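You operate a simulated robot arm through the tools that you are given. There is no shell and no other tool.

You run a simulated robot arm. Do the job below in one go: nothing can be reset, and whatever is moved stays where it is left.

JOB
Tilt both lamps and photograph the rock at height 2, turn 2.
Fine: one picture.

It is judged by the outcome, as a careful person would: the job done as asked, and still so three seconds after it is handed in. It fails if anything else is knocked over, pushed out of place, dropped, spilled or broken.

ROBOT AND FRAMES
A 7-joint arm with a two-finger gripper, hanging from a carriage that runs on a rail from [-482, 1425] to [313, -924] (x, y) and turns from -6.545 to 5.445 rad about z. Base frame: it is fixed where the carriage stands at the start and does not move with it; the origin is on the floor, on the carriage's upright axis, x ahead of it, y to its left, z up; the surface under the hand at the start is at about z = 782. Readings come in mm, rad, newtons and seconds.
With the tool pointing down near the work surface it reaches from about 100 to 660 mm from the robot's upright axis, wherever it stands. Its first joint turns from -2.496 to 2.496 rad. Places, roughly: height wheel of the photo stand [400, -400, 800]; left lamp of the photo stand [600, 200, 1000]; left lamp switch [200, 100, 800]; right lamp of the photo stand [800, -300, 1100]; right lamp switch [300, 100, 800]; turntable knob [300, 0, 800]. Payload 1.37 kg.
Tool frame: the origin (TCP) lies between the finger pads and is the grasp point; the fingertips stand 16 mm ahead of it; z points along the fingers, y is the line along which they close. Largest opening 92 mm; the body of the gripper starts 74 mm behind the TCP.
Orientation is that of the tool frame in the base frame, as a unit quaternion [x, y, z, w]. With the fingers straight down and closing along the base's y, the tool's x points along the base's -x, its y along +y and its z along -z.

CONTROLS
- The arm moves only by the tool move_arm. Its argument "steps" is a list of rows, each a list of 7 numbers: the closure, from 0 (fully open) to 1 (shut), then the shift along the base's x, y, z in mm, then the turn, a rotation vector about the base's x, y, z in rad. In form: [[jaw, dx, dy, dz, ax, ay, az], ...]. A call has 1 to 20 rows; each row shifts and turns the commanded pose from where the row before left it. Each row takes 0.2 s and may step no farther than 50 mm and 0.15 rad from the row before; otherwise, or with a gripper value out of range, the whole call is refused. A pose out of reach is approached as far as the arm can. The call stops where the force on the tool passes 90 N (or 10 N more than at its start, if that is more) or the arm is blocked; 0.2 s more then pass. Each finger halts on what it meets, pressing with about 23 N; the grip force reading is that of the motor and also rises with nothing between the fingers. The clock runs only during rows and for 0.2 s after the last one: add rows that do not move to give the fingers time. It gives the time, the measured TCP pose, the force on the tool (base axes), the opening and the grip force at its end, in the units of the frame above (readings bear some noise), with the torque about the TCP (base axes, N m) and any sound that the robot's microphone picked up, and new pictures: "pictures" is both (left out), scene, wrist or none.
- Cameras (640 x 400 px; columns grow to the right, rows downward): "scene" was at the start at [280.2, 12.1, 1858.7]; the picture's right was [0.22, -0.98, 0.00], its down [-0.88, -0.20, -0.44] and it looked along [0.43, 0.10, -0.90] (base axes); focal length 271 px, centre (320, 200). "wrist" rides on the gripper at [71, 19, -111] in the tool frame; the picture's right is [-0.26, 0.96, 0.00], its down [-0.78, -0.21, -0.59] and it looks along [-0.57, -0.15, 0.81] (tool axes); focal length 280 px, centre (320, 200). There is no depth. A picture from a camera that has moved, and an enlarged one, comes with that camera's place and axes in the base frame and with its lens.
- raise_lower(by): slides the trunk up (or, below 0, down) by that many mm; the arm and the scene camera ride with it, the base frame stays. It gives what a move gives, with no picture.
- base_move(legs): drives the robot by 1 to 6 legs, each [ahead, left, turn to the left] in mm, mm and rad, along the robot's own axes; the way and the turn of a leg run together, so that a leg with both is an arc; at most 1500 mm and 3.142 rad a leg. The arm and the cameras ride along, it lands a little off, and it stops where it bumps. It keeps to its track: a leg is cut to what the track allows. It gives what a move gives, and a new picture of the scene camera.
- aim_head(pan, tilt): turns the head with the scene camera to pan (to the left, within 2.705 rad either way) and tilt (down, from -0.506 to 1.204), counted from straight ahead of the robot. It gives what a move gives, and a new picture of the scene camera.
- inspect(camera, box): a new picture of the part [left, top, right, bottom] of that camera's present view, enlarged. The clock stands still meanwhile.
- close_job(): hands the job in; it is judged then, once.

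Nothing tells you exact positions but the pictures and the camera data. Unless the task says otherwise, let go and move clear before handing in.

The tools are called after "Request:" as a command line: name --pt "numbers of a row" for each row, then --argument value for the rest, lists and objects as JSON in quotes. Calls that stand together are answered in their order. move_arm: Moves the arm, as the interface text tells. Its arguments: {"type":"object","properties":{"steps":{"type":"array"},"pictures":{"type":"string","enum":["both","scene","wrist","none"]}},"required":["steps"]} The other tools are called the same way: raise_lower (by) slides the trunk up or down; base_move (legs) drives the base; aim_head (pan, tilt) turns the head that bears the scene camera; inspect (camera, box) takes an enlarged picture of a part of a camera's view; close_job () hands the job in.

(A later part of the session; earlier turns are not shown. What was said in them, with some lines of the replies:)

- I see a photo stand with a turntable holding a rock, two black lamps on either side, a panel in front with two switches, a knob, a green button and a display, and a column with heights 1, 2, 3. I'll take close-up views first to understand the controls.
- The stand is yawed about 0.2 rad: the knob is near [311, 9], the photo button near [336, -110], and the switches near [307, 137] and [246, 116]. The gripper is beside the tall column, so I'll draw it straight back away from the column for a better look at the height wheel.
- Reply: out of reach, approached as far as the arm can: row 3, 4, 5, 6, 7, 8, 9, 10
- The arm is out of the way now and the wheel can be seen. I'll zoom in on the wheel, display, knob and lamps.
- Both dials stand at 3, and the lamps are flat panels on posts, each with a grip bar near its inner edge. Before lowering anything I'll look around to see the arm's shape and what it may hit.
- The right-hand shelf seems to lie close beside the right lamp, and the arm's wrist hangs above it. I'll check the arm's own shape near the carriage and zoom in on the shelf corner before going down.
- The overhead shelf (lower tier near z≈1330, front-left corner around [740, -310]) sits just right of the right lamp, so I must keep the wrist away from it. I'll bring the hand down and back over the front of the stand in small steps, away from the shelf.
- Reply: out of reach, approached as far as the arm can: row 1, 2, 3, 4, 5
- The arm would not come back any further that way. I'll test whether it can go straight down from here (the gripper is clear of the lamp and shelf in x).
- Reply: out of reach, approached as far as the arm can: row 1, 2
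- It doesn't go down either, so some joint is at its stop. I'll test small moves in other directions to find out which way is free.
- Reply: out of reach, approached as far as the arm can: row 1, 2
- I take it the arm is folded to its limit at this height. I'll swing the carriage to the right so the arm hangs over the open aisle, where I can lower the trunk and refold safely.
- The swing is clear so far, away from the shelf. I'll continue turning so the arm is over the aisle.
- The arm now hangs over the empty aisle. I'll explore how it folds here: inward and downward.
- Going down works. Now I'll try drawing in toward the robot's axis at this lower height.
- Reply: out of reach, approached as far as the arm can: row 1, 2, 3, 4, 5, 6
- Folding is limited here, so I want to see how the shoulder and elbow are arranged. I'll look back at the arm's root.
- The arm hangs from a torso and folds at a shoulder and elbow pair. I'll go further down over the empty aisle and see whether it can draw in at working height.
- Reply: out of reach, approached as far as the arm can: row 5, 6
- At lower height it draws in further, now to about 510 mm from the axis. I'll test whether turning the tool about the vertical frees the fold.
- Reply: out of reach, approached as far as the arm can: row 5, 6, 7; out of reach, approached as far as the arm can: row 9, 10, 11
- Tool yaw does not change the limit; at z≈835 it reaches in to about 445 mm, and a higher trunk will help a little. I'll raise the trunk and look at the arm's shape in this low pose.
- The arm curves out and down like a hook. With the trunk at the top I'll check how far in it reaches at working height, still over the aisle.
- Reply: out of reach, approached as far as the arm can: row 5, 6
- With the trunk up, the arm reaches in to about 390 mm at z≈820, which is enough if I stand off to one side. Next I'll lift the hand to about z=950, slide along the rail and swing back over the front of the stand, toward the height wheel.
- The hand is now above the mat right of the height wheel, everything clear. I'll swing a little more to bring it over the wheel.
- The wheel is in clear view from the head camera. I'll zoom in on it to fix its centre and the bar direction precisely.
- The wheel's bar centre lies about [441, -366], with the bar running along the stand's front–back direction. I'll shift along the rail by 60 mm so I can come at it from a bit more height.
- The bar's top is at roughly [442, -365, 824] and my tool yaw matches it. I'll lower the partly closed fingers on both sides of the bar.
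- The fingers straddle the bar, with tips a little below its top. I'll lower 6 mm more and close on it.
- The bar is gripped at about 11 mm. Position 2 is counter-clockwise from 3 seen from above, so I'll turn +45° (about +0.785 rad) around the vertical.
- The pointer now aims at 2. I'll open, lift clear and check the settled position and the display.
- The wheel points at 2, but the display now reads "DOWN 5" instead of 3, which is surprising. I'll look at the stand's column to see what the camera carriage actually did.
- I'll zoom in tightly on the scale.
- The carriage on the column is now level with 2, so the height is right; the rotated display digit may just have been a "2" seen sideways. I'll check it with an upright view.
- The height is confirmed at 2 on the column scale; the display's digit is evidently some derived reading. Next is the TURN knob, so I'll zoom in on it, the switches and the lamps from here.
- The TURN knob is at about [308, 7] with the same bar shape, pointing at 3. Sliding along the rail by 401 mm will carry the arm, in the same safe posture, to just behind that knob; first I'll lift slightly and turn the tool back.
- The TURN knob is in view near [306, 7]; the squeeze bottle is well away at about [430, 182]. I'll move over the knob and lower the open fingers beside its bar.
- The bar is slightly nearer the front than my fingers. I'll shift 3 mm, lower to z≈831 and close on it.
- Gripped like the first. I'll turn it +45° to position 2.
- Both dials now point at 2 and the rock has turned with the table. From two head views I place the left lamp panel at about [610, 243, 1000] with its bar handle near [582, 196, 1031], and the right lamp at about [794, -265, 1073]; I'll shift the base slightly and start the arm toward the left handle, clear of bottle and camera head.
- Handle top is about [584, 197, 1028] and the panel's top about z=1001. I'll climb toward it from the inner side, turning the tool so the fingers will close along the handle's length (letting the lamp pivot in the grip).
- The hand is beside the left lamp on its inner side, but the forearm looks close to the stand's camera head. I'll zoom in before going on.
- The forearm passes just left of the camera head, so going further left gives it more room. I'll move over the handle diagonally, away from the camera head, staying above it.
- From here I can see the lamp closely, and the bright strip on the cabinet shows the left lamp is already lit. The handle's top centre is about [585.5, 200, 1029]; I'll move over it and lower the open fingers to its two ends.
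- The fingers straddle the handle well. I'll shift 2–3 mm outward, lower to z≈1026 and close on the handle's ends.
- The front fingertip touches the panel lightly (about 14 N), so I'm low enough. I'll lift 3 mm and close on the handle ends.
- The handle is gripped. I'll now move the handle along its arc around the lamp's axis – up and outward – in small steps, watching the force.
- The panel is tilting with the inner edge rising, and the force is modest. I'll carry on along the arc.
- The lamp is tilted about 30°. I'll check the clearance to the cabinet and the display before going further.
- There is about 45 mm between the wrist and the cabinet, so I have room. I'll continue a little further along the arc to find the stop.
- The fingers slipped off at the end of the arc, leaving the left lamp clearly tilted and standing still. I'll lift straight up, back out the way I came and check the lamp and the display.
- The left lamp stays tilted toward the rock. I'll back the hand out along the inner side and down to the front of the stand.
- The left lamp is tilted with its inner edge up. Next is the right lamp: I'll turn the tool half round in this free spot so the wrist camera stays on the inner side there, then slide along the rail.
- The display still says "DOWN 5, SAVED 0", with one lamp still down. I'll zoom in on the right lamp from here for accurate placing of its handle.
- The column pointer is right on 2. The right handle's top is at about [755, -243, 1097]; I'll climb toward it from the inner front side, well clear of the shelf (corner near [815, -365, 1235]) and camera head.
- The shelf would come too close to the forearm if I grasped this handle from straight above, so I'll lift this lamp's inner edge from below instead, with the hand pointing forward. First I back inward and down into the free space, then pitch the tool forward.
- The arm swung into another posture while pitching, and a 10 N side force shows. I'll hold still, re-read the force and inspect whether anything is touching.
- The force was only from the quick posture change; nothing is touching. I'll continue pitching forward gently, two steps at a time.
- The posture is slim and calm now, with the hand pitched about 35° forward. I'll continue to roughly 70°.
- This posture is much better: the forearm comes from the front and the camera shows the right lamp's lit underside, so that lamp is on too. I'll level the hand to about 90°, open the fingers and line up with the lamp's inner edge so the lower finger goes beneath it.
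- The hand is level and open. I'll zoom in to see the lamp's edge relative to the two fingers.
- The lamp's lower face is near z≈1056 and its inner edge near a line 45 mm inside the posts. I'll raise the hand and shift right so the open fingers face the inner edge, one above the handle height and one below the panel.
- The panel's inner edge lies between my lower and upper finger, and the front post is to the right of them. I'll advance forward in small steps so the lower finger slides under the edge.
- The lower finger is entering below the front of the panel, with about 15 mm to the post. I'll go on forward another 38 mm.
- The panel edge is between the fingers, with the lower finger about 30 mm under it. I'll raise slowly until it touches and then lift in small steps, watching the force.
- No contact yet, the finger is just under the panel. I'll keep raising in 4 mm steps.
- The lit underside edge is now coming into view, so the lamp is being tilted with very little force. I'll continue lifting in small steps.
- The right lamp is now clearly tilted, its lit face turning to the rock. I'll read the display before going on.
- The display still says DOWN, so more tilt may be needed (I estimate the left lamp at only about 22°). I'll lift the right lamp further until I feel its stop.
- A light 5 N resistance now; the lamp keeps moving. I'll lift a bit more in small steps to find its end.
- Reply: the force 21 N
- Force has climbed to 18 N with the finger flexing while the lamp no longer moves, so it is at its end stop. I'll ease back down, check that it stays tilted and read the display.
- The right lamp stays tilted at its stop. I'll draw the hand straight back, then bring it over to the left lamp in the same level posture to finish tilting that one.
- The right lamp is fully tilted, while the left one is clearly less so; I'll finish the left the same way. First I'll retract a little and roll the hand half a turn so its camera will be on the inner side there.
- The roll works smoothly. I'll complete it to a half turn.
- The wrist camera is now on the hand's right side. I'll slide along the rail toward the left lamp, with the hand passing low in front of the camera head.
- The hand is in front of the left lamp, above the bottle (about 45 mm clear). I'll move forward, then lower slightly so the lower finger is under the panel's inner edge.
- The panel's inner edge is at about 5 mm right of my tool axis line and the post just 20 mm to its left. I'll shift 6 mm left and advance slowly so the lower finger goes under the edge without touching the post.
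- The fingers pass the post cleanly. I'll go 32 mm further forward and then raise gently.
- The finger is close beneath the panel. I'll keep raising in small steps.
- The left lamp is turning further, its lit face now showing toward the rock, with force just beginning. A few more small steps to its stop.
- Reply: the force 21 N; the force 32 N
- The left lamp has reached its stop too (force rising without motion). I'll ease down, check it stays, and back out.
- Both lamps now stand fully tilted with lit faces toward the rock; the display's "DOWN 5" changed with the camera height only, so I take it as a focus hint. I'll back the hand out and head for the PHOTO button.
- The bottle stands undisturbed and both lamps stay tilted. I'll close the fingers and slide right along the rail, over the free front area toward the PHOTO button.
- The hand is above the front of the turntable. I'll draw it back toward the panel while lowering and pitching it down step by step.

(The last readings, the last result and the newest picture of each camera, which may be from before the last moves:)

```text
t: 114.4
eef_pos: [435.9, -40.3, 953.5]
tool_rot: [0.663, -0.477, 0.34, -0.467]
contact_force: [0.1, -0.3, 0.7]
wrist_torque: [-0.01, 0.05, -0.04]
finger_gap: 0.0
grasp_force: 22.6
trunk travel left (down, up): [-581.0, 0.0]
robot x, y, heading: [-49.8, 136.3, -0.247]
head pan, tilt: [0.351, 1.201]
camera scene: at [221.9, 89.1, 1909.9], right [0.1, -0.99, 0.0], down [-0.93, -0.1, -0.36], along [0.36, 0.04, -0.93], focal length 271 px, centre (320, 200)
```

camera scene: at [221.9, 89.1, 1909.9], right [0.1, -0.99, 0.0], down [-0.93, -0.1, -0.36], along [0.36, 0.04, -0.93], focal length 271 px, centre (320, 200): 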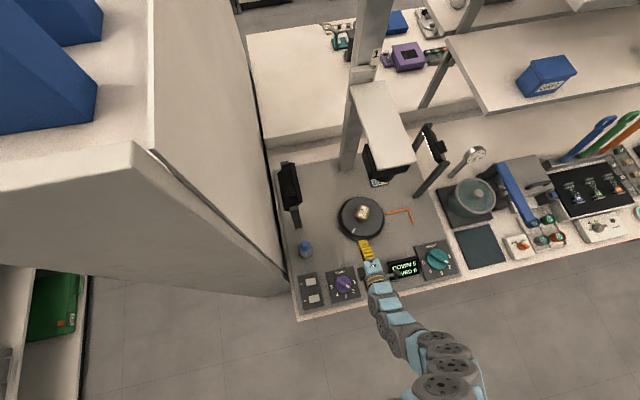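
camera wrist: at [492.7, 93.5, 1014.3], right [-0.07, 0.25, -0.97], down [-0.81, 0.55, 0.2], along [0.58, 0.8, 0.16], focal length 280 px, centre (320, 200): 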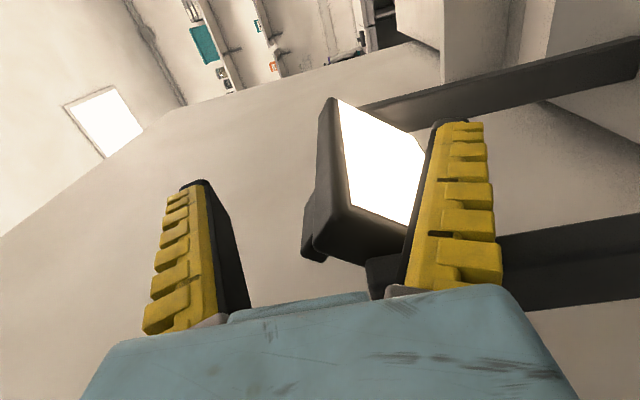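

All clear. I'll continue drawing back and pitching down toward the button.

Request:
move_arm --pt "1 -13.6 -9.8 -14 -0.0281 0.0829 0" --pt "1 -13.6 -9.8 -14 -0.0281 0.0829 0" --pt "1 -13.6 -9.8 -14 -0.0281 0.0829 0" --pt "1 -13.6 -9.8 -14 -0.0281 0.0829 0" --pt "1 -13.6 -9.8 -14 -0.0281 0.0829 0" --pictures "both"

```text
t: 115.6
eef_pos: [368.7, -92.3, 882.9]
tool_rot: [0.75, -0.537, 0.229, -0.311]
contact_force: [0.1, -0.2, 0.5]
wrist_torque: [-0.05, 0.01, 0.0]
finger_gap: 0.0
grasp_force: 23.1
trunk travel left (down, up): [-581.0, 0.0]
robot x, y, heading: [-49.8, 135.0, -0.246]
head pan, tilt: [0.351, 1.201]
camera scene: at [221.8, 89.1, 1909.9], right [0.1, -0.99, 0.0], down [-0.93, -0.1, -0.36], along [0.36, 0.04, -0.93], focal length 271 px, centre (320, 200)
camera wrist: at [303.1, -187.4, 948.0], right [-0.72, 0.03, -0.69], down [-0.51, 0.66, 0.56], along [0.47, 0.75, -0.46], focal length 280 px, centre (320, 200)
```

scene: 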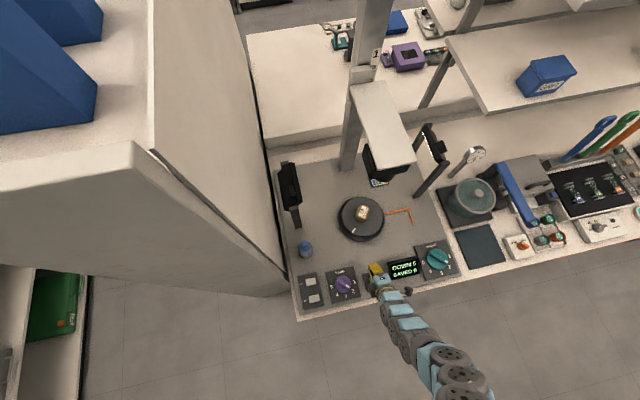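
wrist: 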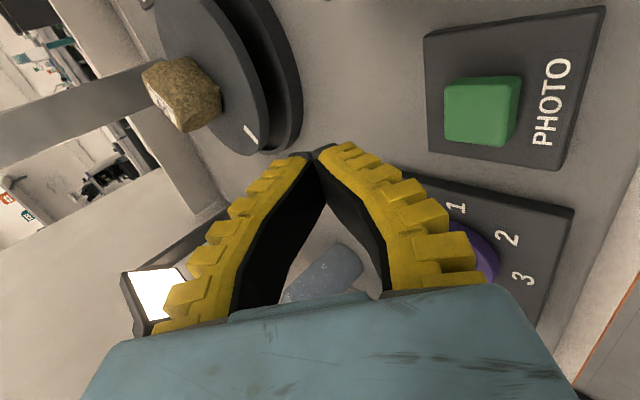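

The PHOTO button's top is at about [333, -114, 812]. I'll bring the closed fingertips to about 25 mm above it, pitching down a bit more.

Request:
move_arm --pt "1 -14.4 -8.1 -10.6 -0.0281 0.0829 0" --pt "1 -14.4 -8.1 -10.6 -0.0281 0.0829 0" --pt "1 -14.4 -8.1 -10.6 -0.0281 0.0829 0" --pictures "both"

Request:
inspect --camera "scene" --box '[320, 240, 440, 315]'

```text
t: 116.4
eef_pos: [323.3, -116.7, 849.5]
tool_rot: [0.785, -0.561, 0.156, -0.211]
contact_force: [0.1, 0.3, 0.5]
wrist_torque: [-0.01, -0.03, -0.02]
finger_gap: 0.0
grasp_force: 23.4
trunk travel left (down, up): [-581.0, 0.0]
robot x, y, heading: [-45.8, 141.2, -0.248]
head pan, tilt: [0.351, 1.201]
camera scene: at [221.9, 89.1, 1909.9], right [0.1, -0.99, 0.0], down [-0.93, -0.1, -0.36], along [0.36, 0.04, -0.93], focal length 271 px, centre (320, 200)
camera wrist: at [277.9, -206.2, 936.4], right [-0.87, -0.02, -0.49], down [-0.36, 0.71, 0.61], along [0.33, 0.71, -0.62], focal length 280 px, centre (320, 200)
```

scene: 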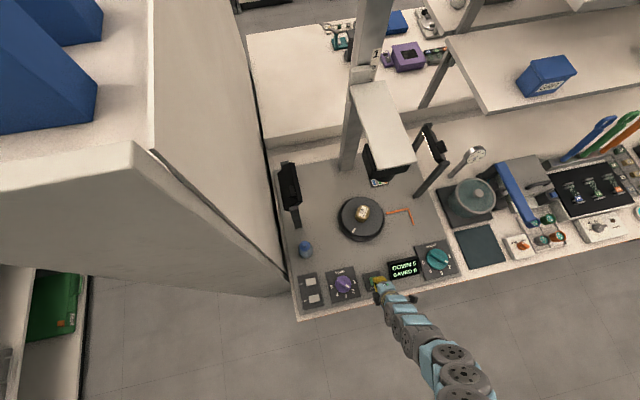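
wrist: 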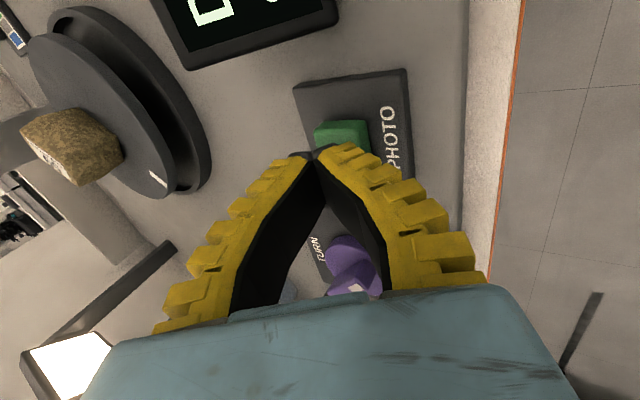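

```text
5.33 times, centred on (380, 278) of scene
camera zoom: at [221.9, 89.1, 1909.9], right [0.1, -0.99, 0.0], down [-0.93, -0.1, -0.36], along [0.36, 0.04, -0.93], focal length 1447 px, centre (0, -213)
```

zoom: 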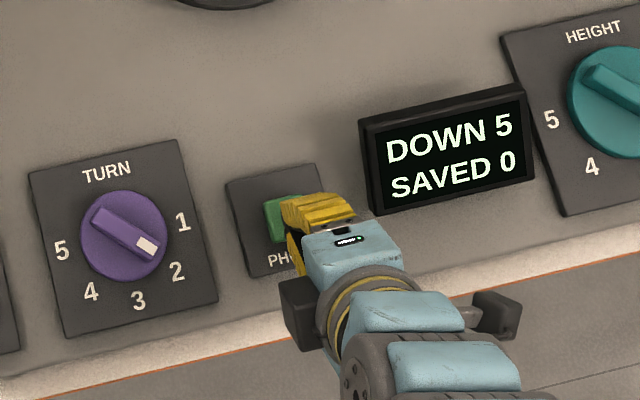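

The fingertips are right above the green button, everything else set: height 2, turn 2, both lamps tilted and lit. I'll lower toward the button in small steps.

Request:
move_arm --pt "1 0 0 -9 0 0 0" --pt "1 0 0 -7 0 0 0" --pictures "none"

Request:
inspect --camera "wrist" --box '[240, 60, 440, 200]'

```text
t: 117.0
eef_pos: [325.1, -116.4, 832.9]
tool_rot: [0.785, -0.561, 0.157, -0.211]
contact_force: [0.9, 0.0, -0.5]
wrist_torque: [0.03, 0.0, 0.02]
finger_gap: 0.0
grasp_force: 23.3
trunk travel left (down, up): [-581.0, 0.0]
robot x, y, heading: [-46.6, 137.5, -0.249]
head pan, tilt: [0.351, 1.201]
```

```text
2.86 times, centred on (340, 130) of wrist
camera zoom: at [278.6, -206.2, 920.1], right [-0.87, -0.02, -0.49], down [-0.36, 0.71, 0.61], along [0.33, 0.71, -0.62], focal length 801 px, centre (263, 400)
```

zoom: 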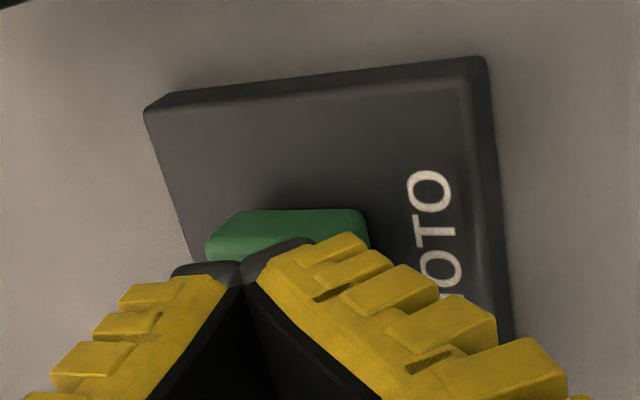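

The tips are a few millimetres above the button's middle. I'll press down gently now, in 3 mm steps.

Request:
move_arm --pt "1 -1.5 0 -4 0 0 0" --pt "1 0 0 -3 0 0 0" --pictures "none"

Request:
inspect --camera "scene" --box '[340, 240, 440, 305]'

```text
t: 117.6
eef_pos: [324.0, -115.1, 825.3]
tool_rot: [0.785, -0.562, 0.156, -0.211]
contact_force: [-0.5, -0.2, 2.0]
wrist_torque: [0.02, 0.01, 0.03]
finger_gap: 0.1
grasp_force: 23.6
trunk travel left (down, up): [-581.0, 0.0]
robot x, y, heading: [-48.6, 138.6, -0.247]
head pan, tilt: [0.351, 1.201]
```

```text
6.15 times, centred on (390, 272) of scene
camera zoom: at [221.9, 89.1, 1909.9], right [0.1, -0.99, 0.0], down [-0.93, -0.1, -0.36], along [0.36, 0.04, -0.93], focal length 1670 px, centre (-111, -246)
```

zoom: 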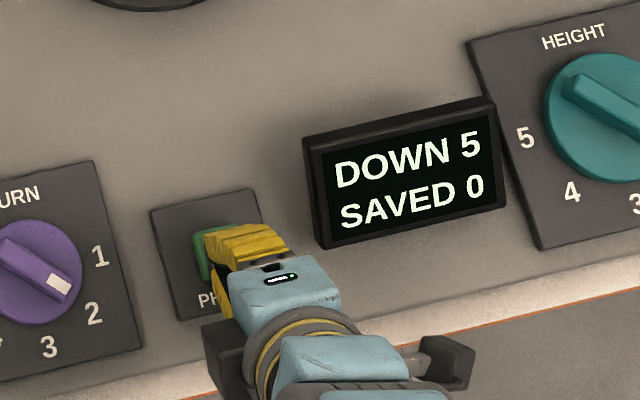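

Just touching now (about 2 N). I'll press 2–3 mm more and watch the counter.

Request:
move_arm --pt "1 0 0 -3 0 0 0" --pictures "none"

Request:
inspect --camera "scene" --box '[340, 240, 440, 305]'

```text
t: 118.0
eef_pos: [324.7, -115.6, 822.8]
tool_rot: [0.785, -0.561, 0.157, -0.21]
contact_force: [0.5, 0.8, 2.4]
wrist_torque: [0.02, -0.05, 0.01]
finger_gap: 0.0
grasp_force: 23.2
trunk travel left (down, up): [-581.0, 0.0]
robot x, y, heading: [-44.7, 138.9, -0.247]
head pan, tilt: [0.351, 1.201]
heard: click
```

```text
6.15 times, centred on (390, 272) of scene
camera zoom: at [221.9, 89.1, 1910.0], right [0.1, -0.99, 0.0], down [-0.93, -0.1, -0.36], along [0.36, 0.04, -0.93], focal length 1670 px, centre (-111, -246)
```

zoom: 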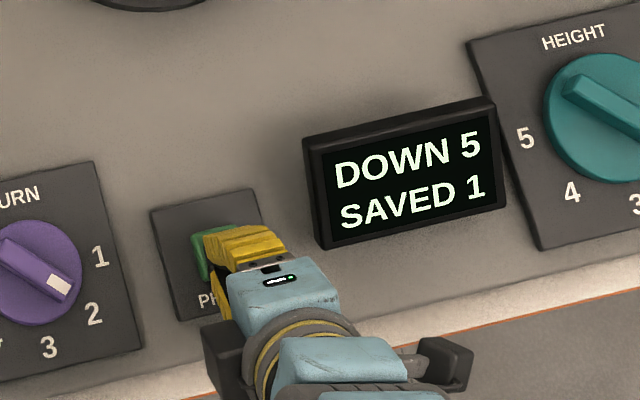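

A click was heard and the display shows SAVED 1. I'll lift straight off the button and move clear.

Request:
move_arm --pt "1 0 0 8 0 0 0" --pt "1 0 0 10 0 0 0" --pt "1 0 0 10 0 0 0" --pt "1 14.4 8.1 10.6 0 0 0" --pt "1 14.4 8.1 10.6 0 0 0" --pt "1 0 0 0 0 0 0" --pictures "both"

Request:
inspect --camera "scene" --box '[270, 140, 450, 320]'

Request:
inspect --camera "scene" --box '[320, 240, 460, 320]'

```text
t: 119.4
eef_pos: [343.2, -101.4, 865.4]
tool_rot: [0.785, -0.561, 0.153, -0.213]
contact_force: [0.4, 0.0, 0.1]
wrist_torque: [0.04, 0.01, -0.01]
finger_gap: 0.1
grasp_force: 23.1
out of reach, approached as far as the arm can: row 5
trunk travel left (down, up): [-581.0, 0.0]
robot x, y, heading: [-48.4, 138.4, -0.248]
head pan, tilt: [0.351, 1.201]
camera scene: at [221.8, 89.1, 1909.9], right [0.1, -0.99, 0.0], down [-0.93, -0.1, -0.36], along [0.36, 0.04, -0.93], focal length 271 px, centre (320, 200)
camera wrist: at [297.4, -192.3, 951.7], right [-0.87, -0.02, -0.49], down [-0.36, 0.7, 0.61], along [0.33, 0.71, -0.62], focal length 280 px, centre (320, 200)
```

scene: 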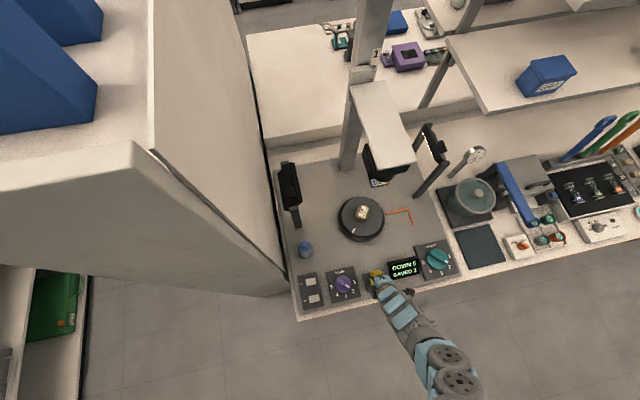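
wrist: 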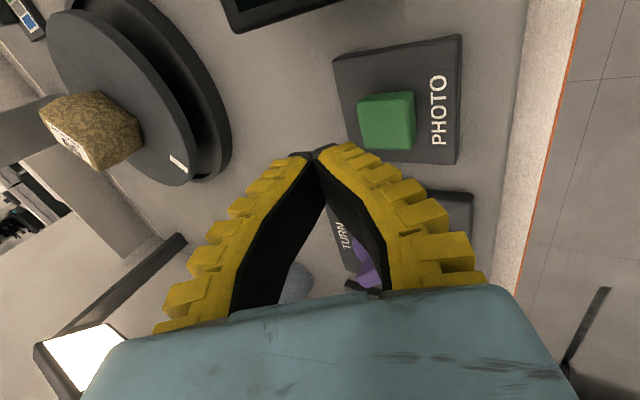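

```text
2.22 times, centred on (360, 230) of scene
camera zoom: at [221.8, 89.1, 1909.9], right [0.1, -0.99, 0.0], down [-0.93, -0.1, -0.36], along [0.36, 0.04, -0.93], focal length 603 px, centre (231, 133)
```

zoom: 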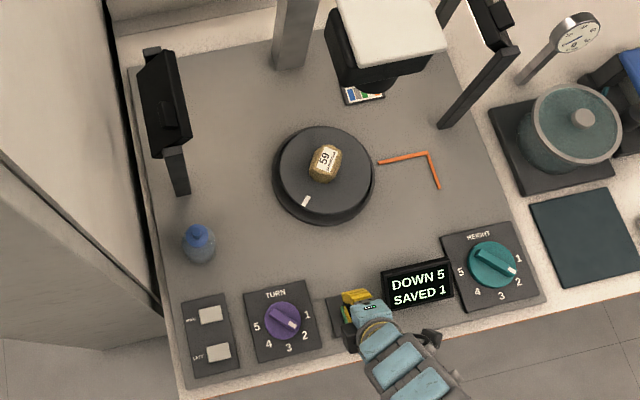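

```text
4.57 times, centred on (390, 280) of scene
camera zoom: at [221.8, 89.1, 1909.9], right [0.1, -0.99, 0.0], down [-0.93, -0.1, -0.36], along [0.36, 0.04, -0.93], focal length 1240 px, centre (0, -166)
```

zoom: 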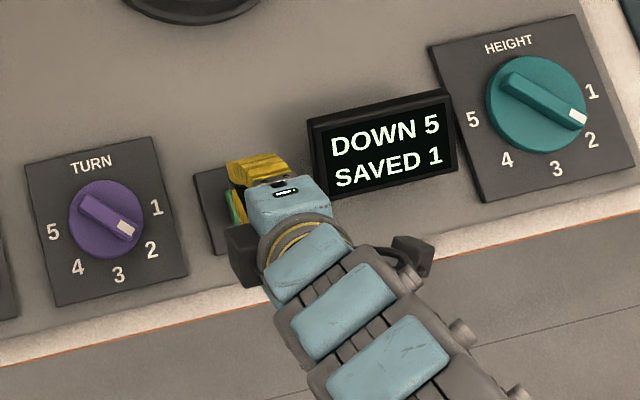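

One picture is saved and the dials, lamps, rock and bottle are all as they should be. I'll raise the hand further away from the panel by reversing my approach.

Request:
move_arm --pt "1 14.4 8.1 6 0.0281 -0.0829 0" --pt "1 13.6 9.8 12 0.0281 -0.0829 0" --pt "1 13.6 9.8 14 0.0281 -0.0829 0" --pt "1 13.6 9.8 14 0.0281 -0.0829 0" --pt "1 13.6 9.8 14 0.0281 -0.0829 0" --pt "1 13.6 9.8 14 0.0281 -0.0829 0" --pt "1 0 0 10 0 0 0" --pt "1 0 0 0 0 0 0" --pictures "both"

Request:
inspect --camera "scene" --box '[270, 140, 450, 320]'

Request:
inspect --camera "scene" --box '[325, 30, 445, 210]'

```text
t: 121.2
eef_pos: [426.0, -45.9, 947.6]
tool_rot: [0.702, -0.503, 0.297, -0.407]
contact_force: [0.0, 0.0, -0.1]
wrist_torque: [-0.01, -0.02, 0.02]
finger_gap: 0.0
grasp_force: 23.3
trunk travel left (down, up): [-581.0, 0.0]
robot x, y, heading: [-48.2, 141.6, -0.246]
head pan, tilt: [0.351, 1.201]
camera scene: at [221.8, 89.1, 1909.9], right [0.1, -0.99, 0.0], down [-0.93, -0.1, -0.36], along [0.36, 0.04, -0.93], focal length 271 px, centre (320, 200)
camera wrist: at [348.0, -145.4, 986.9], right [-0.53, 0.09, -0.84], down [-0.64, 0.61, 0.47], along [0.56, 0.78, -0.27], focal length 280 px, centre (320, 200)
```

scene: 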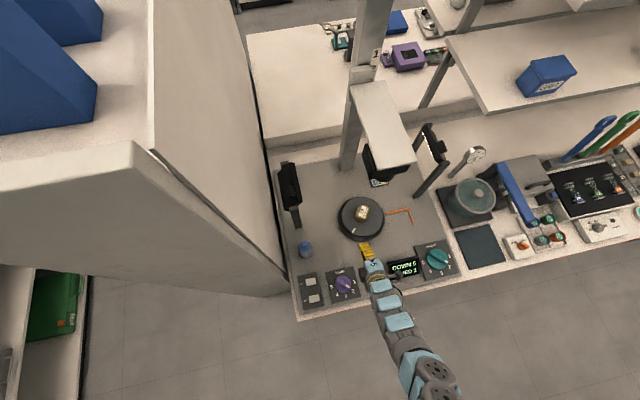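
wrist: 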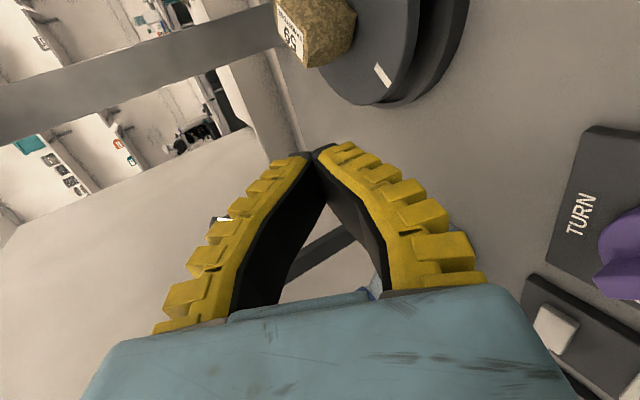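

```text
2.22 times, centred on (360, 230) of scene
camera zoom: at [221.8, 89.1, 1909.9], right [0.1, -0.99, 0.0], down [-0.93, -0.1, -0.36], along [0.36, 0.04, -0.93], focal length 603 px, centre (231, 133)
```

zoom: 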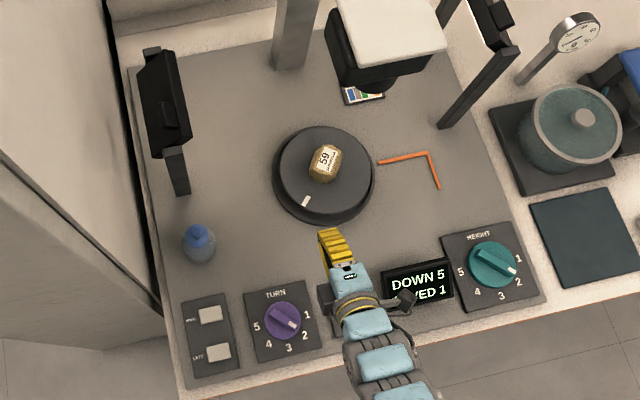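

```text
2.22 times, centred on (385, 120) of scene
camera zoom: at [221.8, 89.1, 1909.9], right [0.1, -0.99, 0.0], down [-0.93, -0.1, -0.36], along [0.36, 0.04, -0.93], focal length 603 px, centre (176, 378)
```

zoom: 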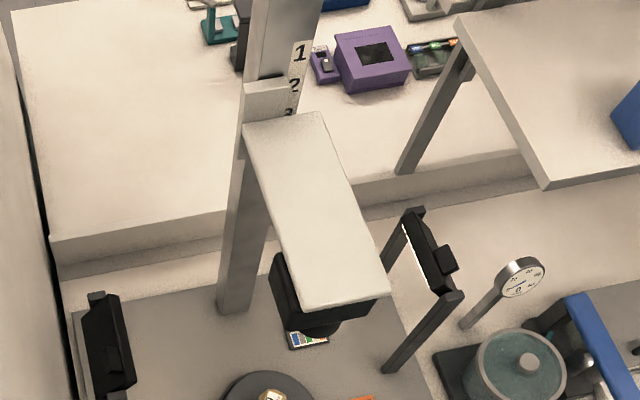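

Both lamps are tilted toward the rock, the camera carriage reads 2, the turntable knob reads 2, and the counter shows one saved picture. The hand is clear and nothing else has been disturbed, so I'll hand the job in.

Request:
close_job

```text
The job is handed in.
```

The rock was photographed once at height 2, turn 2, with both lamps tilted, and the job is handed in.

- **Lamps:** both were already lit. I tilted each one up to its end stop, so both now face the rock and stay there on their own. I did not touch the lamp switches.
- **Height and turn:** both dials point at 2, and the pointer on the column scale also reads 2.
- **Picture:** I pressed PHOTO once and heard one click. The counter went from SAVED 0 to SAVED 1.
- **Surroundings:** in the final pictures I saw nothing else moved or knocked over, and the hand is clear of the stand.

The top line of the display went from "DOWN 3" to "DOWN 5" after I moved the height dial from 3 to 2. It did not change when I turned the table or tilted the lamps. I took it as a focus hint, but I could not confirm what it means. If so, the picture may be out of focus at height 2.
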